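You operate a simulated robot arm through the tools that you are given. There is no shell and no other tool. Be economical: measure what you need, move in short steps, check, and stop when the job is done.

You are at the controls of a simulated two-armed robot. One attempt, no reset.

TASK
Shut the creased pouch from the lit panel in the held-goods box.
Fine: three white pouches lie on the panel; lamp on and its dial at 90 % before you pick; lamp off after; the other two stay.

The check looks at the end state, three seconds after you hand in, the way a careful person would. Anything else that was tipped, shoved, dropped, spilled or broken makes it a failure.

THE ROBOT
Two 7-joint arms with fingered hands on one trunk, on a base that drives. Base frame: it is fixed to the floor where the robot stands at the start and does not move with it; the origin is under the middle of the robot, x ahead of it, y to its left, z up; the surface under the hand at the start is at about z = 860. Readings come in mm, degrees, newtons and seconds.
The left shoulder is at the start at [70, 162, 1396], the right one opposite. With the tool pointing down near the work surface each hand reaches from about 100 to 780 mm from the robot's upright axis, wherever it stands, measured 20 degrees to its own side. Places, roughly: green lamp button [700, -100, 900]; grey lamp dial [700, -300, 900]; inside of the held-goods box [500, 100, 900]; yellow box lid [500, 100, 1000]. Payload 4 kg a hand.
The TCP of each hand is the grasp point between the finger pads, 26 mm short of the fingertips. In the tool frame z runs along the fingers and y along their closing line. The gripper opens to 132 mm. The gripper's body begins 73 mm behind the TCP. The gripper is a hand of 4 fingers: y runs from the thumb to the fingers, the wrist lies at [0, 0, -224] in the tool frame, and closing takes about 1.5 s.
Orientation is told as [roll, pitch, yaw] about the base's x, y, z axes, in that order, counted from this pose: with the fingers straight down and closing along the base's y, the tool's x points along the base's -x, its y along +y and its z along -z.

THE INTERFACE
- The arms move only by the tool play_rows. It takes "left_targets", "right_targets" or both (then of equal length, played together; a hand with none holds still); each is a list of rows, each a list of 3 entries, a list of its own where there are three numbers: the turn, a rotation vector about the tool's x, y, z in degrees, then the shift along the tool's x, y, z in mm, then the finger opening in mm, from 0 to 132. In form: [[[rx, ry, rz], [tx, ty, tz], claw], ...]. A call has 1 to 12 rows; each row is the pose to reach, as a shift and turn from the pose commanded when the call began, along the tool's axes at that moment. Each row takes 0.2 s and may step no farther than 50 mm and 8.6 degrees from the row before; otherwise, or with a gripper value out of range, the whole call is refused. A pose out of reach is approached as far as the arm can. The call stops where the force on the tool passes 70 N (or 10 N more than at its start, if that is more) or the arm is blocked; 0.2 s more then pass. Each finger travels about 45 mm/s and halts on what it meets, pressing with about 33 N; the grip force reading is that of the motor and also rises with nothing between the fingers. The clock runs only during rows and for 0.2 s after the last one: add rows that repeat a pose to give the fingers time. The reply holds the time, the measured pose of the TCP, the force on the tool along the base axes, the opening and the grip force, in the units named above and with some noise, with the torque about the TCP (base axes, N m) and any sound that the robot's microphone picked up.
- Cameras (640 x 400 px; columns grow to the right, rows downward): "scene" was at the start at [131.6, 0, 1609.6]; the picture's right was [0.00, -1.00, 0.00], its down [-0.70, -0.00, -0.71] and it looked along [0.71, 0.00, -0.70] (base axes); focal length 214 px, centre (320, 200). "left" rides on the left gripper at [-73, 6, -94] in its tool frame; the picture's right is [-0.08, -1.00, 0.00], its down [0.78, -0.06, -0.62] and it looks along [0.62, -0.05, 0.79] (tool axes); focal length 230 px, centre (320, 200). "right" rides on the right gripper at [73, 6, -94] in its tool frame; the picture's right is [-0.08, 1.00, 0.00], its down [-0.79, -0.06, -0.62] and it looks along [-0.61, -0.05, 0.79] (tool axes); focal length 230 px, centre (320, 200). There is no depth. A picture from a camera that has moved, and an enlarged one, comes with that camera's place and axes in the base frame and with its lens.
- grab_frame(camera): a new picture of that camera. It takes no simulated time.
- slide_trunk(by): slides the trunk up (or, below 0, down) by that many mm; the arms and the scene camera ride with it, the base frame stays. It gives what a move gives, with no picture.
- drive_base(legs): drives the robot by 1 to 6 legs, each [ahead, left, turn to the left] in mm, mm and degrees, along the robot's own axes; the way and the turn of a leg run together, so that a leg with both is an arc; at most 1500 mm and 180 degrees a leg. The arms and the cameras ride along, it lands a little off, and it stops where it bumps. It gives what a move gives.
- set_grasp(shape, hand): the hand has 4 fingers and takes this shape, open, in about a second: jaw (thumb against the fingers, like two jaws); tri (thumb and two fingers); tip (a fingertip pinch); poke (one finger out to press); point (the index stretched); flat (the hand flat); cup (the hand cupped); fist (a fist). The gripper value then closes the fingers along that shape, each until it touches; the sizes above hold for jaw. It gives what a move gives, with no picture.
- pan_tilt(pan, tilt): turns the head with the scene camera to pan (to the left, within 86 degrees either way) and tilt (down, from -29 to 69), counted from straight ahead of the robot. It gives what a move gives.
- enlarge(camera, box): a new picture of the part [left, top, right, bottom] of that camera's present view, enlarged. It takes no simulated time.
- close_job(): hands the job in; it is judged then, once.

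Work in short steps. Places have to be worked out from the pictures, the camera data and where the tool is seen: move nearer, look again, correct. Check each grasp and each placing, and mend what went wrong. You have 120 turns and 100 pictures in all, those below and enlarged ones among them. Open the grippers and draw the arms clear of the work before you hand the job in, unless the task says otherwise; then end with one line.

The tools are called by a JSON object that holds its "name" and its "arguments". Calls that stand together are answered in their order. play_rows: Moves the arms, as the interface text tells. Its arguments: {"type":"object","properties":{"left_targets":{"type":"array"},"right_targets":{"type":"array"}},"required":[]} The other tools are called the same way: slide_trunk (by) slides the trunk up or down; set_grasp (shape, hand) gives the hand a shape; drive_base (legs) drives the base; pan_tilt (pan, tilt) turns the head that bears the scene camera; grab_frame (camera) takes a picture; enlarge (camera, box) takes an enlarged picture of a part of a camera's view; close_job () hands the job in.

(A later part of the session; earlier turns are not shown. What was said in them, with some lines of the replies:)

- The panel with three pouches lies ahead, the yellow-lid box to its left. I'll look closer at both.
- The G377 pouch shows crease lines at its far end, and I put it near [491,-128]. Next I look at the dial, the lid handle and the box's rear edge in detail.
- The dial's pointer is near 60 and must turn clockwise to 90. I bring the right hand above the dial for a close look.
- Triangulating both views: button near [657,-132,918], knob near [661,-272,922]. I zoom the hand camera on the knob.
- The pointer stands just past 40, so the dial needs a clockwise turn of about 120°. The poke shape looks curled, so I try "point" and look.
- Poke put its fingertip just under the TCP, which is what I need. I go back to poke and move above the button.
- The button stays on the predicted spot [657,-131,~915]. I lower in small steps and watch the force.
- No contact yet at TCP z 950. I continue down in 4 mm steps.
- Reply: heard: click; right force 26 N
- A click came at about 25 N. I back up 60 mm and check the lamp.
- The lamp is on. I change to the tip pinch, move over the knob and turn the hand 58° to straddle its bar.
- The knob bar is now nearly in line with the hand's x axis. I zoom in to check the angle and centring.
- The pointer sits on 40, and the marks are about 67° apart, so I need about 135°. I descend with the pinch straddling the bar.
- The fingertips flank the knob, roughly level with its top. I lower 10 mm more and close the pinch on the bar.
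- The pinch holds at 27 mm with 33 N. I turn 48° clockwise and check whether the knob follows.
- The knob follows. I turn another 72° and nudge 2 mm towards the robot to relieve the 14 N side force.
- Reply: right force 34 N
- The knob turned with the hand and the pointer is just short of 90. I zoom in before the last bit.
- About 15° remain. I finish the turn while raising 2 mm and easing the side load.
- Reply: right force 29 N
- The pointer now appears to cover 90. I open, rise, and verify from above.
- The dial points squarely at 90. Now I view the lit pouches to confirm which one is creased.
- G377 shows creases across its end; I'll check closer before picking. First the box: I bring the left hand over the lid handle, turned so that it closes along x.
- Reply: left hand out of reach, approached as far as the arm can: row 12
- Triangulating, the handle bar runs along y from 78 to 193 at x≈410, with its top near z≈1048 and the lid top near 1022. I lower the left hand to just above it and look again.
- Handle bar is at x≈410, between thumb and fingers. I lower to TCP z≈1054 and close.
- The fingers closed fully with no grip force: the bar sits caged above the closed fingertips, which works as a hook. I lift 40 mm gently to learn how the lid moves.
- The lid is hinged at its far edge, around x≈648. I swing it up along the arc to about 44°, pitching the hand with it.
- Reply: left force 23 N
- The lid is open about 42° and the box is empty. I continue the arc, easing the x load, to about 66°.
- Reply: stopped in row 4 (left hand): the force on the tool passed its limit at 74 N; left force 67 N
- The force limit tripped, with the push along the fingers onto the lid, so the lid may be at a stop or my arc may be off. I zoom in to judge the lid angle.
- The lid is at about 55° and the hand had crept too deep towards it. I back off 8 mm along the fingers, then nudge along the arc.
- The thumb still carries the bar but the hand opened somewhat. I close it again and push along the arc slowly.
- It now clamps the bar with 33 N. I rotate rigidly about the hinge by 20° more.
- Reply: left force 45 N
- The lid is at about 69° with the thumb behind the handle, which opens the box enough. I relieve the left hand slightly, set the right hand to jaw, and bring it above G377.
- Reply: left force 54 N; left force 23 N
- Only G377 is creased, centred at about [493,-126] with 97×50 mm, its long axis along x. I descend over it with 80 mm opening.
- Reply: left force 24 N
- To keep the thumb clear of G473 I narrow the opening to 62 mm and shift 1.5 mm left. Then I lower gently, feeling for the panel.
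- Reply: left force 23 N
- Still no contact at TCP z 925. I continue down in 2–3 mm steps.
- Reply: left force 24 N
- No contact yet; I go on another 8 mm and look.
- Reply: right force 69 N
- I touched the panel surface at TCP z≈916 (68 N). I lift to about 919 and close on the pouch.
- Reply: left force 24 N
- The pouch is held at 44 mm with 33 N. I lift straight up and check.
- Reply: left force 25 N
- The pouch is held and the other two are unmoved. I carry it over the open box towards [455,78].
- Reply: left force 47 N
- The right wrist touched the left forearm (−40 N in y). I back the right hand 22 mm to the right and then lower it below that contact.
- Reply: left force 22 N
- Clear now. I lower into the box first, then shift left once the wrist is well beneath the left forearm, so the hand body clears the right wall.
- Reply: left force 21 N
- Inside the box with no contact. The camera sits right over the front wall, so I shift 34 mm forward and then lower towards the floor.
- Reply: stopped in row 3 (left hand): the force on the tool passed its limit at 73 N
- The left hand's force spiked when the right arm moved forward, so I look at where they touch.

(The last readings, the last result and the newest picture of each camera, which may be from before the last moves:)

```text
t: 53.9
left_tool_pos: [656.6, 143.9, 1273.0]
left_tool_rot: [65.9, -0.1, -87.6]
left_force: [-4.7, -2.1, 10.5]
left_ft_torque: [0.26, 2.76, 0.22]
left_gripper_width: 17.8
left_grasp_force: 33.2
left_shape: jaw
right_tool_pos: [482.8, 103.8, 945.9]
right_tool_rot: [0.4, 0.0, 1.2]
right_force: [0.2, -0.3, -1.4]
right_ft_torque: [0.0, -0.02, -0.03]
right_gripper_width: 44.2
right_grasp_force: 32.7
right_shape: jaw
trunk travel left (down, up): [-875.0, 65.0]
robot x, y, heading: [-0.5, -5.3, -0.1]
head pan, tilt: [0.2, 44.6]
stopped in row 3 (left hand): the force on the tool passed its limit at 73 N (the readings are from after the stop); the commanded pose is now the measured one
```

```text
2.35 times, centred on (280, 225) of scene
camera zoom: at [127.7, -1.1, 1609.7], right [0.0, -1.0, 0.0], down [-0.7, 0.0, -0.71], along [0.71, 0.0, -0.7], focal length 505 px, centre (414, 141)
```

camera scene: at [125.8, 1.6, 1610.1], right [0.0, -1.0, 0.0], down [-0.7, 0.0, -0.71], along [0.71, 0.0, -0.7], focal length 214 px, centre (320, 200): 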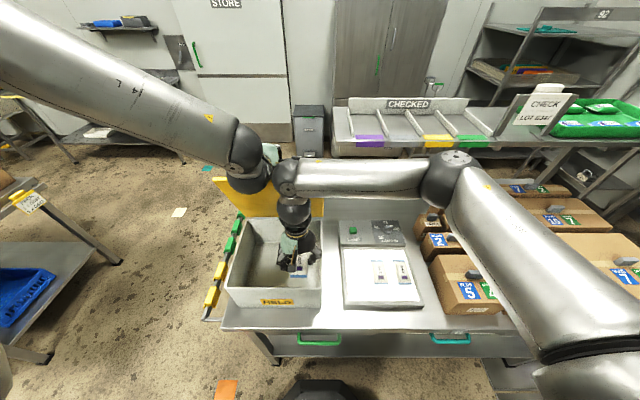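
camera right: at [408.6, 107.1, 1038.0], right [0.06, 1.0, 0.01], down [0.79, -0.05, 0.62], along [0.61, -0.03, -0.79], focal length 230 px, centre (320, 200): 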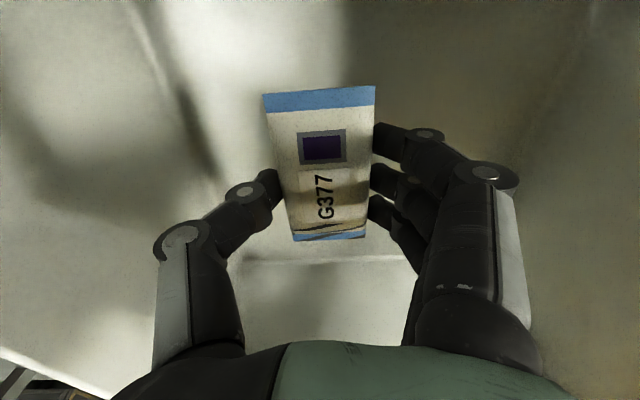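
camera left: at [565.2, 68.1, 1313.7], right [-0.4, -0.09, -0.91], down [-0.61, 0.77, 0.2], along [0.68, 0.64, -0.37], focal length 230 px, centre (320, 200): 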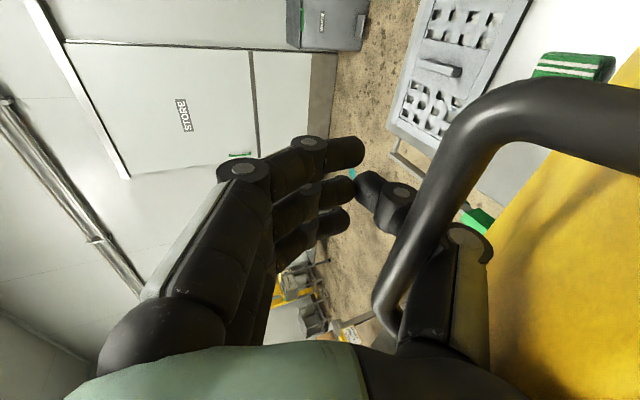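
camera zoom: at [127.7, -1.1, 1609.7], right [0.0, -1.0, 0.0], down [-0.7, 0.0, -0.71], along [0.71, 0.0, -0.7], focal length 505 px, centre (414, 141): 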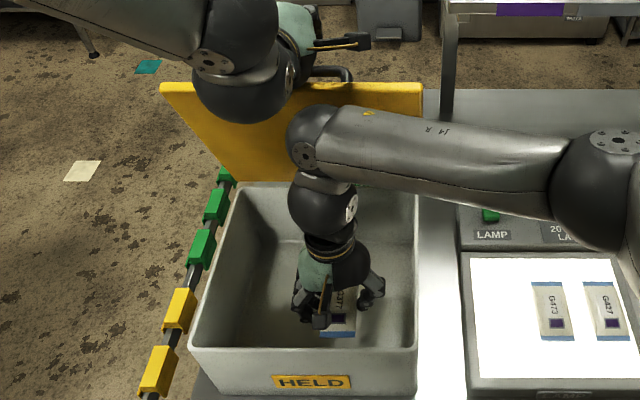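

The two wrist balls are adjacent. Going straight down separates them, so I ease back a few mm and lower.

{"name": "play_rows", "arguments": {"right_targets": [[[0, 0, 0], [4, -6, 4], 36], [[0, 0, 0], [6, -10, 14], 36], [[0, 0, 0], [6, -10, 24], 36], [[0, 0, 0], [6, -10, 34], 36], [[0, 0, 0], [6, -10, 38], 36]]}}

{"name": "grab_frame", "arguments": {"camera": "right"}}

```text
t: 55.1
left_tool_pos: [656.3, 143.8, 1272.0]
left_tool_rot: [66.0, 0.0, -87.6]
left_force: [-10.3, -1.3, 8.7]
left_ft_torque: [0.27, 2.56, 0.22]
left_gripper_width: 17.9
left_grasp_force: 32.6
left_shape: jaw
right_tool_pos: [478.7, 95.0, 909.2]
right_tool_rot: [0.6, -0.1, 1.0]
right_force: [6.6, -1.7, 15.8]
right_ft_torque: [0.15, 2.29, 0.03]
right_gripper_width: 43.8
right_grasp_force: 33.6
right_shape: jaw
trunk travel left (down, up): [-875.0, 65.0]
robot x, y, heading: [1.8, -1.9, 0.2]
head pan, tilt: [0.2, 44.6]
```

```text
28 pictures are left
camera right: at [404.1, 97.5, 1001.7], right [0.06, 1.0, 0.01], down [0.78, -0.05, 0.62], along [0.62, -0.03, -0.79], focal length 230 px, centre (320, 200)
```

right: 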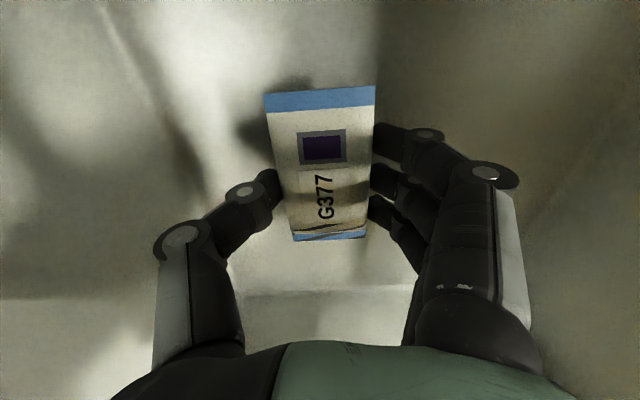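

The torque says the camera housing is touching the front rim. I rise 5 mm, move 28 mm forward, and lower again.

{"name": "play_rows", "arguments": {"right_targets": [[[0, 0, 0], [-6, 0, -6], 36], [[0, 0, 0], [-18, 0, -6], 36], [[0, 0, 0], [-28, 0, -4], 36], [[0, 0, 0], [-28, 0, 2], 36], [[0, 0, 0], [-28, 0, 6], 36], [[0, 0, 0], [-28, 0, 10], 36]]}}

{"name": "grab_frame", "arguments": {"camera": "right"}}

```text
t: 55.9
left_tool_pos: [660.0, 145.5, 1275.1]
left_tool_rot: [66.4, -0.2, -87.2]
left_force: [-1.9, -5.9, 7.6]
left_ft_torque: [0.22, 2.82, 0.53]
left_gripper_width: 36.9
left_grasp_force: 33.2
left_shape: jaw
right_tool_pos: [496.4, 100.8, 910.9]
right_tool_rot: [0.9, 0.0, 2.1]
right_force: [0.8, 1.3, -1.0]
right_ft_torque: [0.0, -0.02, 0.03]
right_gripper_width: 44.1
right_grasp_force: 33.1
right_shape: jaw
trunk travel left (down, up): [-875.0, 65.0]
robot x, y, heading: [-0.0, -0.8, 0.1]
head pan, tilt: [0.2, 44.6]
stopped in row 3 (left hand): the force on the tool passed its limit at 88 N (the readings are from after the stop); the commanded pose is now the measured one
```

```text
27 pictures are left
camera right: at [421.1, 101.4, 1004.6], right [0.04, 1.0, 0.01], down [0.79, -0.04, 0.62], along [0.62, -0.01, -0.79], focal length 230 px, centre (320, 200)
```

right: 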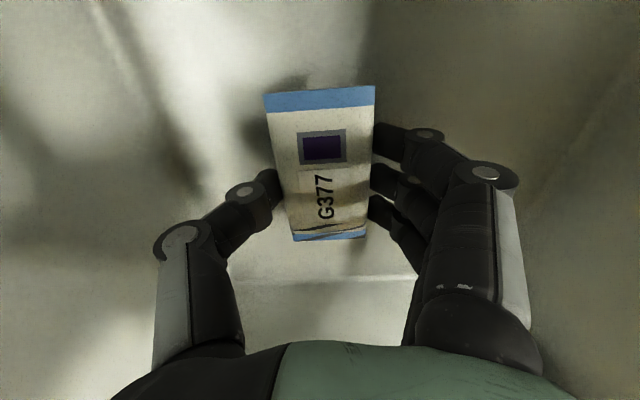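

Moving forward pushes the left wrist again, but the right hand is already far enough at x≈496. I go straight down from here.

{"name": "play_rows", "arguments": {"right_targets": [[[0, 0, 0], [1, -3, 4], 36], [[0, 0, 0], [2, -5, 8], 36], [[0, 0, 0], [2, -5, 11], 36], [[0, 0, 0], [2, -5, 14], 36]]}}

{"name": "grab_frame", "arguments": {"camera": "scene"}}

```text
t: 56.9
left_tool_pos: [660.6, 144.7, 1276.3]
left_tool_rot: [66.5, -0.1, -87.2]
left_force: [-11.0, -10.2, 8.4]
left_ft_torque: [0.15, 2.83, 0.73]
left_gripper_width: 36.9
left_grasp_force: 32.6
left_shape: jaw
right_tool_pos: [494.2, 94.7, 896.9]
right_tool_rot: [0.8, 0.0, 2.1]
right_force: [0.2, -0.1, -0.3]
right_ft_torque: [-0.01, 0.04, 0.03]
right_gripper_width: 44.2
right_grasp_force: 33.4
right_shape: jaw
trunk travel left (down, up): [-875.0, 65.0]
robot x, y, heading: [-0.9, -5.4, -0.2]
head pan, tilt: [0.2, 44.6]
```

```text
26 pictures are left
camera scene: at [127.0, -3.9, 1609.9], right [0.0, -1.0, 0.0], down [-0.7, 0.0, -0.71], along [0.71, 0.0, -0.7], focal length 214 px, centre (320, 200)
```

scene: 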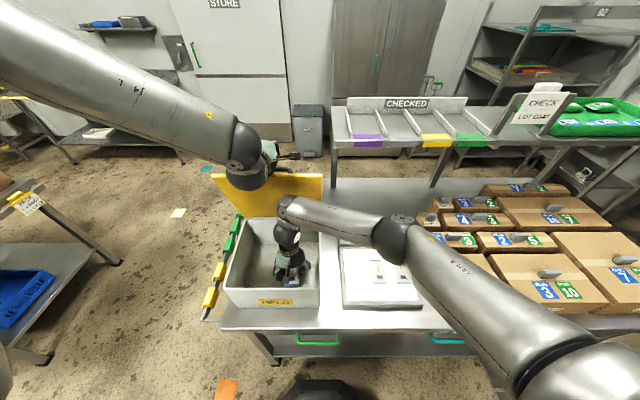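

Now I feel for the floor in 2 mm steps.

{"name": "play_rows", "arguments": {"right_targets": [[[0, 0, 0], [0, 0, 2], 36], [[0, 0, 0], [0, 0, 4], 36], [[0, 0, 0], [0, 0, 6], 36]]}}

{"name": "grab_frame", "arguments": {"camera": "right"}}

```text
t: 57.7
left_tool_pos: [659.3, 145.2, 1274.7]
left_tool_rot: [66.4, 0.0, -87.0]
left_force: [-7.0, -8.6, -3.3]
left_ft_torque: [0.09, 1.54, 0.58]
left_gripper_width: 36.9
left_grasp_force: 33.0
left_shape: jaw
right_tool_pos: [495.4, 94.7, 894.1]
right_tool_rot: [0.9, 0.0, 2.1]
right_force: [-1.7, -6.7, 29.5]
right_ft_torque: [-0.96, 0.06, -0.03]
right_gripper_width: 45.4
right_grasp_force: 32.8
right_shape: jaw
trunk travel left (down, up): [-875.0, 65.0]
robot x, y, heading: [-1.1, -0.1, -0.5]
head pan, tilt: [0.2, 44.6]
```

```text
25 pictures are left
camera right: at [420.2, 95.8, 987.1], right [0.04, 1.0, 0.02], down [0.79, -0.04, 0.62], along [0.62, -0.01, -0.79], focal length 230 px, centre (320, 200)
```

right: 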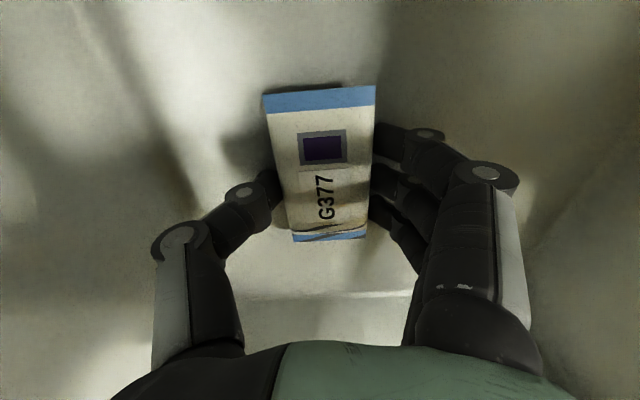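

The floor is reached (30 N). I rise 2 mm, release, and lift out slightly.

{"name": "play_rows", "arguments": {"right_targets": [[[0, 0, 0], [0, 0, -4], 40], [[0, 0, 0], [0, 0, -4], 50], [[0, 0, 0], [0, 0, -4], 60], [[0, 0, 0], [0, 0, -4], 70], [[0, 0, 0], [0, 0, -4], 74], [[0, 0, 0], [0, 0, -12], 74], [[0, 0, 0], [2, -4, -24], 74], [[0, 0, 0], [5, -8, -36], 74]]}}

{"name": "grab_frame", "arguments": {"camera": "right"}}

```text
t: 59.5
left_tool_pos: [664.5, 146.0, 1276.5]
left_tool_rot: [66.9, -0.1, -86.9]
left_force: [19.8, -11.5, 20.0]
left_ft_torque: [0.14, 4.17, 0.91]
left_gripper_width: 37.0
left_grasp_force: 32.6
left_shape: jaw
right_tool_pos: [489.1, 85.2, 925.1]
right_tool_rot: [0.7, 0.4, 2.1]
right_force: [-0.6, 0.4, -0.4]
right_ft_torque: [0.01, 0.03, 0.03]
right_gripper_width: 73.0
right_grasp_force: 0.1
right_shape: jaw
trunk travel left (down, up): [-875.0, 65.0]
robot x, y, heading: [-1.9, -3.0, -0.0]
head pan, tilt: [0.2, 44.6]
```

```text
24 pictures are left
camera right: at [415.0, 86.5, 1017.6], right [0.04, 1.0, 0.01], down [0.79, -0.04, 0.61], along [0.61, -0.01, -0.79], focal length 230 px, centre (320, 200)
```

right: 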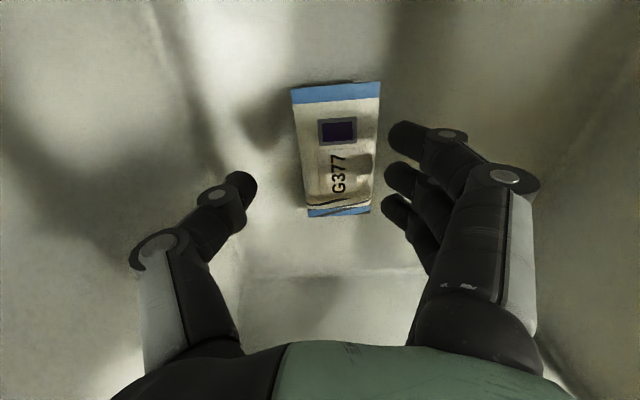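

The pouch lies in the box. I move back and right before rising, following the clear path out.

{"name": "play_rows", "arguments": {"right_targets": [[[0, 0, 0], [15, -6, -2], 74], [[0, 0, 0], [30, -12, -6], 74], [[0, 0, 0], [34, -20, -22], 74], [[0, 0, 0], [34, -25, -45], 74], [[0, 0, 0], [34, -28, -70], 74], [[0, 0, 0], [34, -32, -95], 74], [[0, 0, 0], [34, -45, -120], 74], [[0, 0, 0], [34, -60, -145], 74], [[0, 0, 0], [34, -80, -165], 74], [[0, 0, 0], [34, -110, -180], 74], [[0, 0, 0], [34, -140, -185], 74]]}}

{"name": "grab_frame", "arguments": {"camera": "scene"}}

```text
t: 61.9
left_tool_pos: [660.0, 145.1, 1276.4]
left_tool_rot: [66.5, 0.0, -86.9]
left_force: [-10.9, -8.4, 7.7]
left_ft_torque: [-0.03, 2.75, 0.45]
left_gripper_width: 36.9
left_grasp_force: 33.4
left_shape: jaw
right_tool_pos: [460.9, -57.8, 1111.3]
right_tool_rot: [1.0, 0.0, 2.1]
right_force: [-0.1, -0.5, 0.4]
right_ft_torque: [0.03, -0.04, 0.0]
right_gripper_width: 73.5
right_grasp_force: 0.0
right_shape: jaw
trunk travel left (down, up): [-875.0, 65.0]
robot x, y, heading: [-2.5, -2.5, -0.1]
head pan, tilt: [0.2, 44.6]
```

```text
23 pictures are left
camera scene: at [127.0, -4.8, 1609.9], right [0.0, -1.0, 0.0], down [-0.7, 0.0, -0.71], along [0.71, 0.0, -0.7], focal length 214 px, centre (320, 200)
```

scene: 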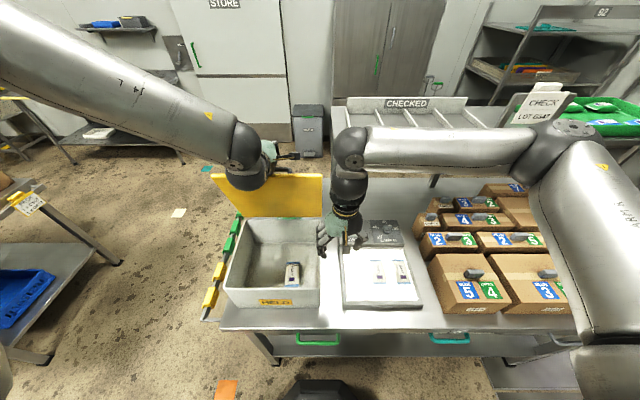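

Pouch in place and the right arm is clear. I change to poke and go above the lamp button.

{"name": "set_grasp", "arguments": {"shape": "poke", "hand": "right"}}

{"name": "play_rows", "arguments": {"right_targets": [[[0, 0, 1], [-30, -12, 0], 0], [[0, 0, 2], [-70, -28, 0], 0], [[0, 0, 2], [-110, -44, 0], 0], [[0, 0, 2], [-150, -60, 10], 0], [[0, 0, 2], [-180, -76, 30], 0], [[0, 0, 2], [-194, -80, 60], 0], [[0, 0, 2], [-194, -80, 95], 0], [[0, 0, 2], [-194, -80, 121], 0], [[0, 0, 2], [-194, -80, 121], 0]]}}

{"name": "grab_frame", "arguments": {"camera": "right"}}

```text
t: 62.8
left_tool_pos: [660.7, 145.6, 1276.2]
left_tool_rot: [66.6, -0.1, -87.1]
left_force: [-10.8, -10.5, 7.8]
left_ft_torque: [0.03, 2.84, 0.59]
left_gripper_width: 36.9
left_grasp_force: 32.6
left_shape: jaw
right_tool_pos: [460.3, -57.3, 1111.3]
right_tool_rot: [0.9, 0.0, 2.1]
right_force: [0.9, 0.1, 0.5]
right_ft_torque: [-0.03, 0.05, -0.02]
right_gripper_width: 0.5
right_grasp_force: 0.0
right_shape: poke
trunk travel left (down, up): [-875.0, 65.0]
robot x, y, heading: [-1.6, 1.6, -0.2]
head pan, tilt: [0.2, 44.6]
```

```text
t: 64.8
left_tool_pos: [660.7, 146.4, 1275.8]
left_tool_rot: [66.5, -0.1, -87.0]
left_force: [-10.5, -8.9, 8.3]
left_ft_torque: [0.08, 2.83, 0.61]
left_gripper_width: 36.9
left_grasp_force: 33.2
left_shape: jaw
right_tool_pos: [658.1, -128.2, 988.6]
right_tool_rot: [0.8, 0.1, 0.1]
right_force: [0.5, 0.1, 0.0]
right_ft_torque: [-0.02, -0.01, 0.01]
right_gripper_width: 0.0
right_grasp_force: 0.0
right_shape: poke
trunk travel left (down, up): [-875.0, 65.0]
robot x, y, heading: [1.9, -1.1, -0.3]
head pan, tilt: [0.2, 44.6]
```

```text
22 pictures are left
camera right: at [583.7, -125.0, 1081.4], right [0.07, 1.0, 0.02], down [0.79, -0.07, 0.61], along [0.61, -0.03, -0.79], focal length 230 px, centre (320, 200)
```

right: 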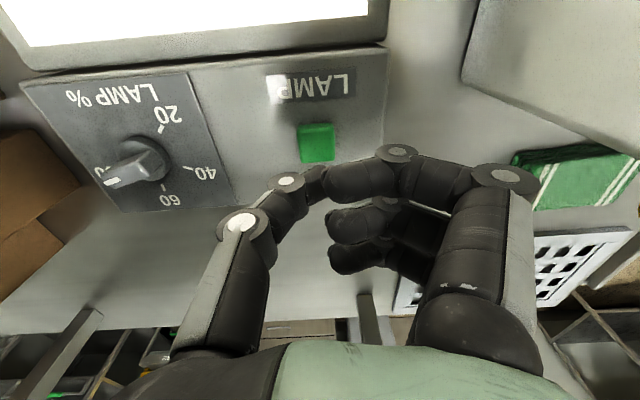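

The button is nearly where it was for the first press. I shift 3 mm right and press.

{"name": "play_rows", "arguments": {"right_targets": [[[0, 0, 0], [0, -3, 12], 0], [[0, 0, 0], [0, -3, 24], 0], [[0, 0, 0], [0, -3, 34], 0], [[0, 0, 0], [0, -3, 40], 0], [[0, 0, 0], [0, -3, 44], 0], [[0, 0, 0], [0, -3, 48], 0], [[0, 0, 0], [0, -3, 52], 0]]}}

```text
t: 66.4
left_tool_pos: [660.6, 145.5, 1273.7]
left_tool_rot: [66.5, -0.1, -87.0]
left_force: [-7.3, -9.9, -3.9]
left_ft_torque: [0.11, 1.57, 0.7]
left_gripper_width: 36.8
left_grasp_force: 32.6
left_shape: jaw
right_tool_pos: [658.3, -132.6, 938.7]
right_tool_rot: [0.7, -0.1, 0.1]
right_force: [-1.0, -4.8, 21.9]
right_ft_torque: [-0.03, 0.02, -0.01]
right_gripper_width: 0.0
right_grasp_force: 0.0
right_shape: poke
trunk travel left (down, up): [-875.0, 65.0]
robot x, y, heading: [-3.0, -1.3, -0.4]
head pan, tilt: [0.2, 44.6]
heard: click
```

A click again. I raise the hand and move it away to the right of the work, then look at everything.

{"name": "play_rows", "arguments": {"right_targets": [[[0, 0, 0], [0, 0, -10], 0], [[0, 0, 0], [0, 0, -40], 0], [[0, 0, 0], [0, 0, -85], 0], [[0, 0, 0], [0, -10, -130], 0], [[0, 0, 0], [20, -30, -170], 0], [[0, 0, 0], [50, -50, -205], 0], [[0, 0, 0], [80, -70, -240], 0], [[0, 0, 0], [110, -90, -275], 0], [[0, 0, 0], [140, -110, -300], 0]]}}

{"name": "grab_frame", "arguments": {"camera": "scene"}}

{"name": "grab_frame", "arguments": {"camera": "left"}}

```text
refused: row 6 steps farther than a row can; nothing moved
```

```text
21 pictures are left
camera scene: at [125.7, -3.8, 1610.2], right [0.0, -1.0, 0.0], down [-0.7, 0.0, -0.71], along [0.71, 0.0, -0.7], focal length 214 px, centre (320, 200)
```

scene: 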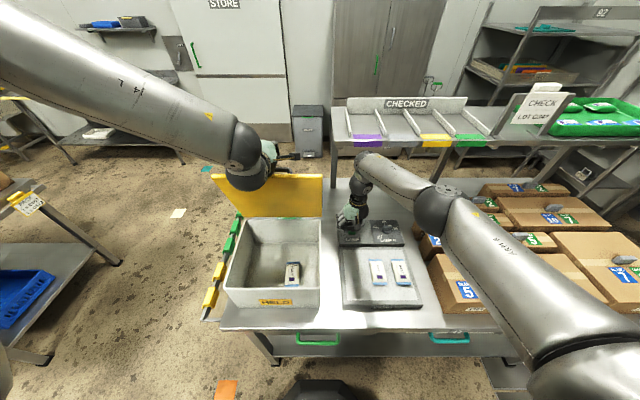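

```text
20 pictures are left
camera left: at [580.1, 69.9, 1317.5], right [-0.39, -0.1, -0.91], down [-0.63, 0.75, 0.19], along [0.67, 0.65, -0.36], focal length 230 px, centre (320, 200)
```

left: 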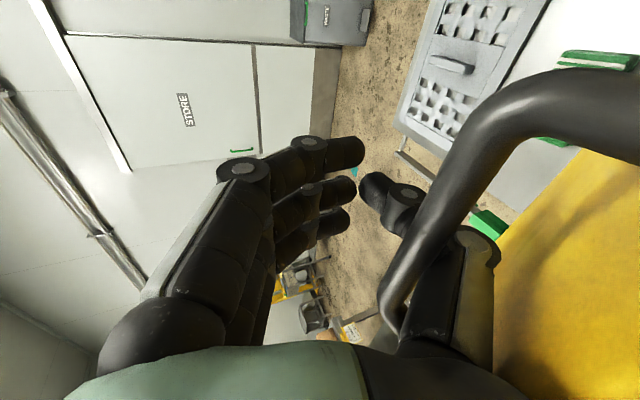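

The lamp is off. That move exceeded the step limit, so I retry the retreat with smaller steps.

{"name": "play_rows", "arguments": {"right_targets": [[[0, 0, 0], [0, 0, -10], 0], [[0, 0, 0], [0, 0, -35], 0], [[0, 0, 0], [0, 0, -70], 0], [[0, 0, 0], [0, -10, -105], 0], [[0, 0, 0], [15, -25, -135], 0], [[0, 0, 0], [35, -40, -165], 0], [[0, 0, 0], [55, -55, -195], 0], [[0, 0, 0], [75, -70, -225], 0], [[0, 0, 0], [95, -85, -255], 0], [[0, 0, 0], [115, -100, -285], 0], [[0, 0, 0], [135, -115, -315], 0]]}}

{"name": "enlarge", "arguments": {"camera": "scene", "box": [200, 140, 440, 320]}}

```text
t: 68.8
left_tool_pos: [660.6, 146.3, 1274.5]
left_tool_rot: [66.5, 0.0, -87.1]
left_force: [-10.1, -8.7, 6.5]
left_ft_torque: [0.13, 2.44, 0.68]
left_gripper_width: 36.9
left_grasp_force: 33.0
left_shape: jaw
right_tool_pos: [522.2, -252.3, 1250.6]
right_tool_rot: [0.8, 0.1, 0.1]
right_force: [-0.2, 0.3, 0.2]
right_ft_torque: [0.02, -0.03, 0.0]
right_gripper_width: 0.0
right_grasp_force: 0.0
right_shape: poke
trunk travel left (down, up): [-875.0, 65.0]
robot x, y, heading: [-0.2, -1.1, -0.3]
head pan, tilt: [0.2, 44.6]
```

```text
2.22 times, centred on (320, 230) of scene
camera zoom: at [126.0, -4.0, 1609.8], right [0.0, -1.0, 0.0], down [-0.7, 0.0, -0.71], along [0.71, 0.0, -0.7], focal length 477 px, centre (320, 133)
```

zoom: 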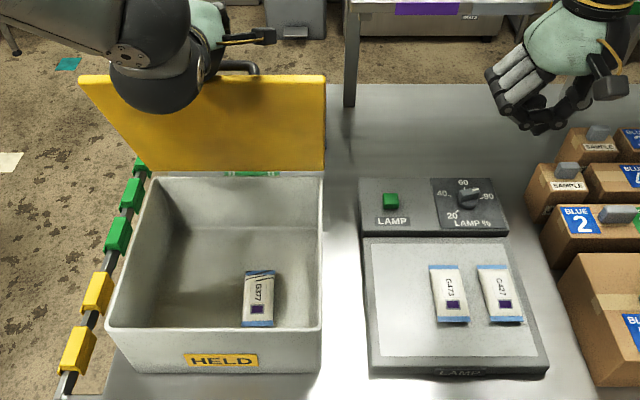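

The pouch is in the box, lamp off, dial at 90, the other two pouches in place. Now I close the lid by reversing the opening path with the left hand.

{"name": "play_rows", "arguments": {"left_targets": [[[2, 0, 0], [0, -6.2, -6.7], 10], [[4, 0, 0], [0, -11.6, -14.1], 10], [[6.5, 0, 0], [0, -17, -21.5], 10], [[8.5, 0, 0], [0, -22.5, -29], 10], [[10.5, 0, 0], [0, -28.4, -36.3], 10], [[12.5, 0, 0], [0, -34.2, -43.6], 10], [[14.5, 0, 0], [0, -40.6, -50.6], 10], [[17, 0, 0], [0, -46.9, -57.7], 10], [[19.5, 0, 0], [0, -53.7, -64.5], 10], [[21.5, 0, 0], [0, -60.6, -71.4], 10]]}}

{"name": "enlarge", "arguments": {"camera": "scene", "box": [190, 120, 390, 270]}}

{"name": "grab_frame", "arguments": {"camera": "left"}}

```text
t: 71.0
left_tool_pos: [582.1, 147.4, 1240.3]
left_tool_rot: [44.3, -0.1, -86.9]
left_force: [18.1, 1.6, -43.2]
left_ft_torque: [0.04, -1.7, 0.01]
left_gripper_width: 10.4
left_grasp_force: 0.2
left_shape: jaw
right_tool_pos: [535.7, -247.4, 1245.5]
right_tool_rot: [0.7, 0.6, 0.1]
right_force: [-0.2, -1.1, 0.2]
right_ft_torque: [-0.02, -0.01, 0.01]
right_gripper_width: 0.0
right_grasp_force: 0.1
right_shape: poke
trunk travel left (down, up): [-875.0, 65.0]
robot x, y, heading: [1.4, 2.4, -0.0]
head pan, tilt: [0.2, 44.6]
```

```text
2.67 times, centred on (290, 195) of scene
camera zoom: at [141.7, 1.5, 1608.6], right [0.0, -1.0, 0.0], down [-0.71, 0.0, -0.71], along [0.71, 0.0, -0.71], focal length 572 px, centre (400, 213)
```

zoom: 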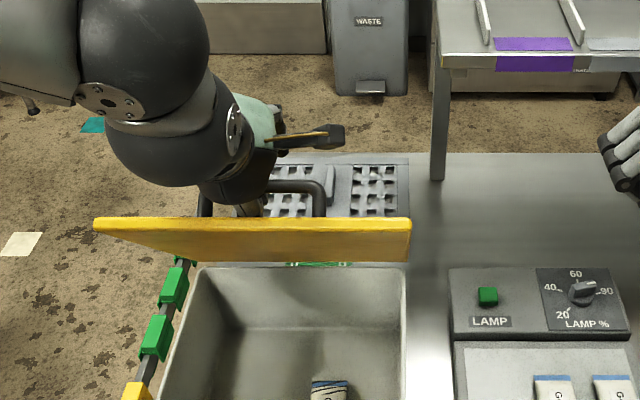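

```text
17 pictures are left
camera left: at [525.0, 72.0, 1311.9], right [-0.71, -0.12, -0.7], down [-0.52, 0.76, 0.4], along [0.48, 0.64, -0.6], focal length 230 px, centre (320, 200)
```

left: 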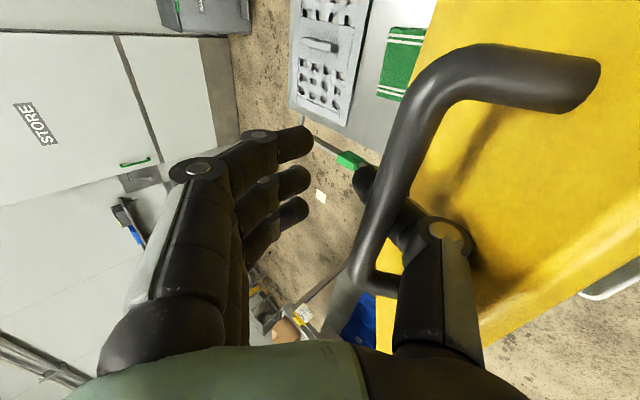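

The lid follows down, now at about 56°, resting on the thumb. I continue the reverse arc.

{"name": "play_rows", "arguments": {"left_targets": [[[3.5, 0, 0], [0, -17, -4], 10], [[7, 0, 0], [0, -35, -8], 10], [[10, 0, 0], [0, -52, -9.5], 10], [[13, 0, 0], [0, -70, -10.6], 10], [[17, 0, 0], [0, -85, -10.6], 10], [[21, 0, 0], [0, -101, -10.6], 10]]}}

{"name": "enlarge", "arguments": {"camera": "scene", "box": [190, 140, 390, 290]}}

{"name": "grab_frame", "arguments": {"camera": "left"}}

```text
t: 72.4
left_tool_pos: [494.8, 138.7, 1182.2]
left_tool_rot: [23.7, -0.1, -87.1]
left_force: [-0.1, 0.8, -0.9]
left_ft_torque: [-0.03, -0.04, -0.03]
left_gripper_width: 10.1
left_grasp_force: 0.1
left_shape: jaw
right_tool_pos: [526.2, -250.7, 1249.0]
right_tool_rot: [0.8, 0.2, 0.1]
right_force: [0.4, -0.1, 0.2]
right_ft_torque: [0.02, 0.01, 0.0]
right_gripper_width: 0.1
right_grasp_force: 0.2
right_shape: poke
trunk travel left (down, up): [-875.0, 65.0]
robot x, y, heading: [-2.6, -0.3, -0.5]
head pan, tilt: [0.2, 44.6]
```

```text
2.67 times, centred on (290, 215) of scene
camera zoom: at [130.2, -1.5, 1609.7], right [0.0, -1.0, 0.0], down [-0.7, 0.0, -0.71], along [0.71, 0.0, -0.7], focal length 572 px, centre (400, 160)
```

zoom: 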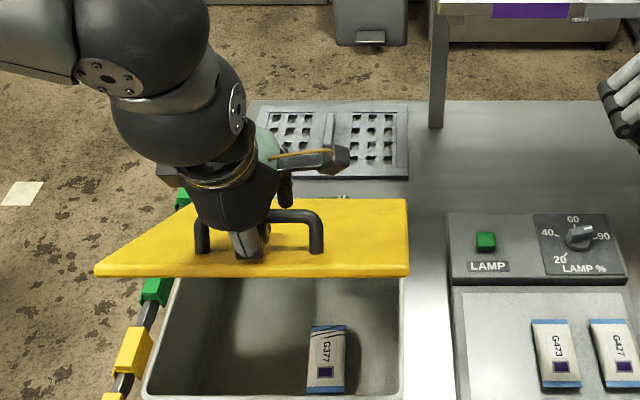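

```text
15 pictures are left
camera left: at [466.2, 65.0, 1271.1], right [-0.91, -0.13, -0.4], down [-0.34, 0.77, 0.54], along [0.24, 0.63, -0.74], focal length 230 px, centre (320, 200)
```

left: 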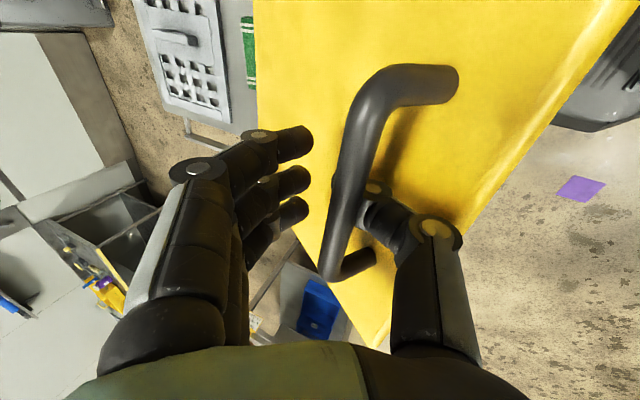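

The lid is at about 35° and unloaded. I continue down along the arc.

{"name": "play_rows", "arguments": {"left_targets": [[[4, 0, 0], [0, -17, 4.5], 20], [[8, 0, 0], [0, -35, 9.8], 20], [[12, 0, 0], [0, -50, 18], 20], [[16, 0, 0], [0, -66, 26.6], 20], [[20, 0, 0], [0, -84, 34.5], 20], [[24, 0, 0], [0, -102, 42.7], 20], [[24, 0, 0], [0, -102, 42.7], 20]]}}

{"name": "enlarge", "arguments": {"camera": "scene", "box": [190, 170, 390, 320]}}

{"name": "grab_frame", "arguments": {"camera": "left"}}

```text
t: 74.0
left_tool_pos: [419.3, 135.1, 1101.8]
left_tool_rot: [-0.2, -0.2, -87.0]
left_force: [-0.4, -0.1, -0.5]
left_ft_torque: [0.01, 0.02, -0.02]
left_gripper_width: 19.6
left_grasp_force: 0.0
left_shape: jaw
right_tool_pos: [525.8, -250.5, 1249.2]
right_tool_rot: [0.8, 0.1, 0.2]
right_force: [0.2, 0.9, 0.0]
right_ft_torque: [-0.01, 0.0, -0.01]
right_gripper_width: 0.0
right_grasp_force: 0.1
right_shape: poke
trunk travel left (down, up): [-875.0, 65.0]
robot x, y, heading: [3.1, -0.1, -0.0]
head pan, tilt: [0.2, 44.6]
```

```text
2.67 times, centred on (290, 245) of scene
camera zoom: at [130.8, -0.8, 1609.6], right [0.0, -1.0, 0.0], down [-0.7, 0.0, -0.71], along [0.71, 0.0, -0.7], focal length 572 px, centre (400, 80)
```

zoom: 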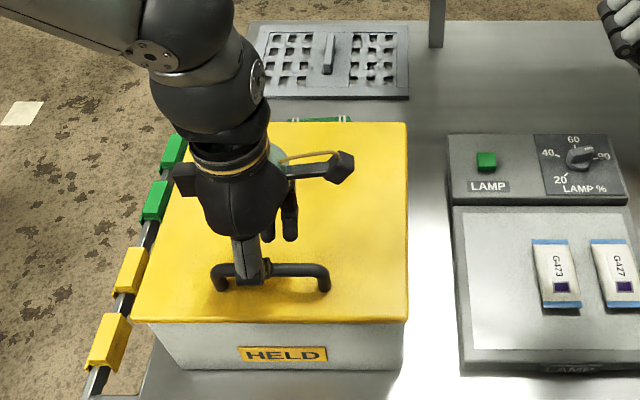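

```text
13 pictures are left
camera left: at [428.8, 63.7, 1196.0], right [-0.99, -0.13, 0.0], down [-0.1, 0.78, 0.61], along [-0.08, 0.61, -0.79], focal length 230 px, centre (320, 200)
```

left: 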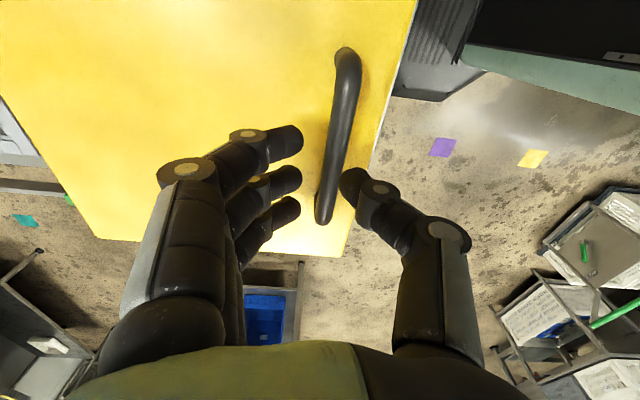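

The lid is fully shut (its front edge is back at its first position) and the hand is free. I open the left hand and raise it clear, and open the right hand too.

{"name": "play_rows", "arguments": {"left_targets": [[[0, 0, 0], [0, 0, 0], 40], [[0, 0, 0], [0, 0, -15], 70], [[0, 0, 0], [0, 0, -40], 100], [[0, 0, 0], [0, 0, -80], 130], [[0, 0, 0], [0, -10, -120], 130], [[0, 0, 0], [5, -20, -160], 130], [[0, 0, 0], [15, -30, -200], 130], [[0, 0, 0], [25, -40, -240], 130], [[0, 0, 0], [35, -50, -280], 130], [[0, 0, 0], [45, -60, -320], 130]]}}

{"name": "set_grasp", "arguments": {"shape": "jaw", "hand": "right"}}

{"name": "play_rows", "arguments": {"right_targets": [[[0, 0, 0], [10, -5, -30], 130], [[0, 0, 0], [25, -10, -65], 130], [[0, 0, 0], [40, -15, -100], 130], [[0, 0, 0], [55, -20, -135], 130], [[0, 0, 0], [70, -25, -170], 130]]}}

{"name": "grab_frame", "arguments": {"camera": "scene"}}

{"name": "enlarge", "arguments": {"camera": "scene", "box": [200, 165, 440, 325]}}

```text
t: 76.2
left_tool_pos: [331.0, 137.5, 1392.5]
left_tool_rot: [0.0, -0.2, -86.9]
left_force: [0.7, -0.3, 0.1]
left_ft_torque: [-0.01, -0.02, 0.01]
left_gripper_width: 129.8
left_grasp_force: 0.0
left_shape: jaw
left hand out of reach, approached as far as the arm can: row 8, 9, 10
right_tool_pos: [527.0, -249.8, 1249.5]
right_tool_rot: [0.8, 0.1, 0.2]
right_force: [-0.5, 0.5, 0.3]
right_ft_torque: [-0.02, -0.01, 0.03]
right_gripper_width: 0.0
right_grasp_force: 0.2
right_shape: poke
trunk travel left (down, up): [-875.0, 65.0]
robot x, y, heading: [-2.1, -2.2, 0.1]
head pan, tilt: [0.2, 44.6]
```

```text
t: 77.1
left_tool_pos: [333.8, 136.8, 1391.1]
left_tool_rot: [-0.1, -0.1, -86.9]
left_force: [0.0, -0.2, 0.5]
left_ft_torque: [0.01, 0.0, 0.01]
left_gripper_width: 130.3
left_grasp_force: 0.1
left_shape: jaw
right_tool_pos: [526.2, -249.8, 1247.3]
right_tool_rot: [0.8, 0.3, 0.2]
right_force: [-0.2, 0.2, -0.4]
right_ft_torque: [0.01, 0.0, -0.04]
right_gripper_width: 131.8
right_grasp_force: 0.1
right_shape: jaw
trunk travel left (down, up): [-875.0, 65.0]
robot x, y, heading: [-0.0, -2.0, -0.2]
head pan, tilt: [0.2, 44.6]
```

```text
t: 78.3
left_tool_pos: [330.2, 136.7, 1390.7]
left_tool_rot: [0.0, -0.2, -87.0]
left_force: [-0.3, -0.3, -0.1]
left_ft_torque: [-0.01, -0.03, 0.01]
left_gripper_width: 129.8
left_grasp_force: 0.1
left_shape: jaw
right_tool_pos: [453.9, -274.3, 1420.9]
right_tool_rot: [0.7, 0.2, 0.1]
right_force: [0.4, 0.2, 0.6]
right_ft_torque: [-0.03, -0.01, 0.02]
right_gripper_width: 130.4
right_grasp_force: 0.0
right_shape: jaw
trunk travel left (down, up): [-875.0, 65.0]
robot x, y, heading: [4.0, 2.5, -0.1]
head pan, tilt: [0.2, 44.6]
```

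```text
12 pictures are left
camera scene: at [127.8, 0.5, 1609.8], right [0.0, -1.0, 0.0], down [-0.7, 0.0, -0.71], along [0.71, 0.0, -0.7], focal length 214 px, centre (320, 200)
```

scene: 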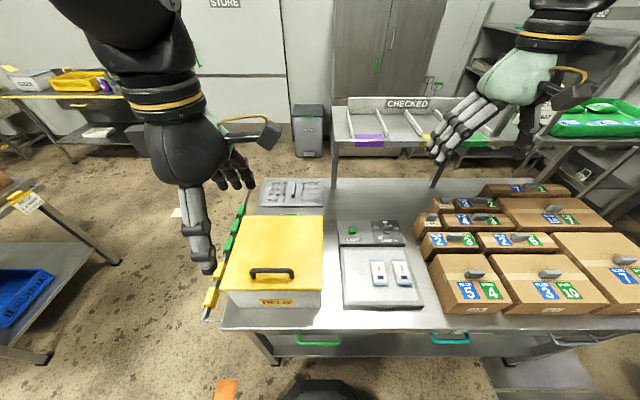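

```text
2.50 times, centred on (320, 245) of scene
camera zoom: at [127.8, 0.5, 1609.8], right [0.0, -1.0, 0.0], down [-0.7, 0.0, -0.71], along [0.71, 0.0, -0.7], focal length 536 px, centre (320, 88)
```

zoom: 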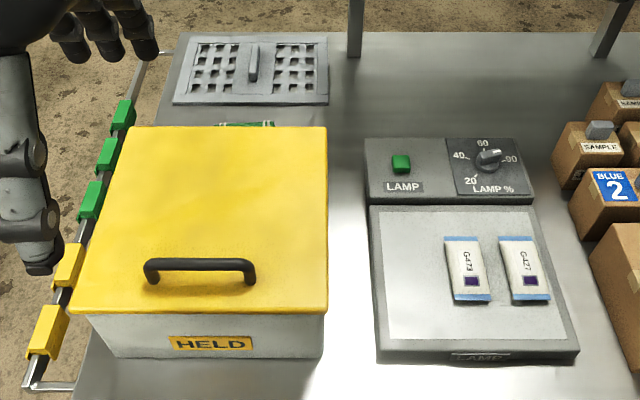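

The lid is shut with the pouch inside, the lamp is off, the dial is at 90, the other two pouches are in place, and both arms are clear. I hand in.

{"name": "close_job", "arguments": {}}

```text
The job is handed in.
```

The creased pouch (G377) is shut in the held-goods box; it was picked with the lamp on and the dial at 90 %, the lamp is now off, and G473 and G427 are still on the panel.
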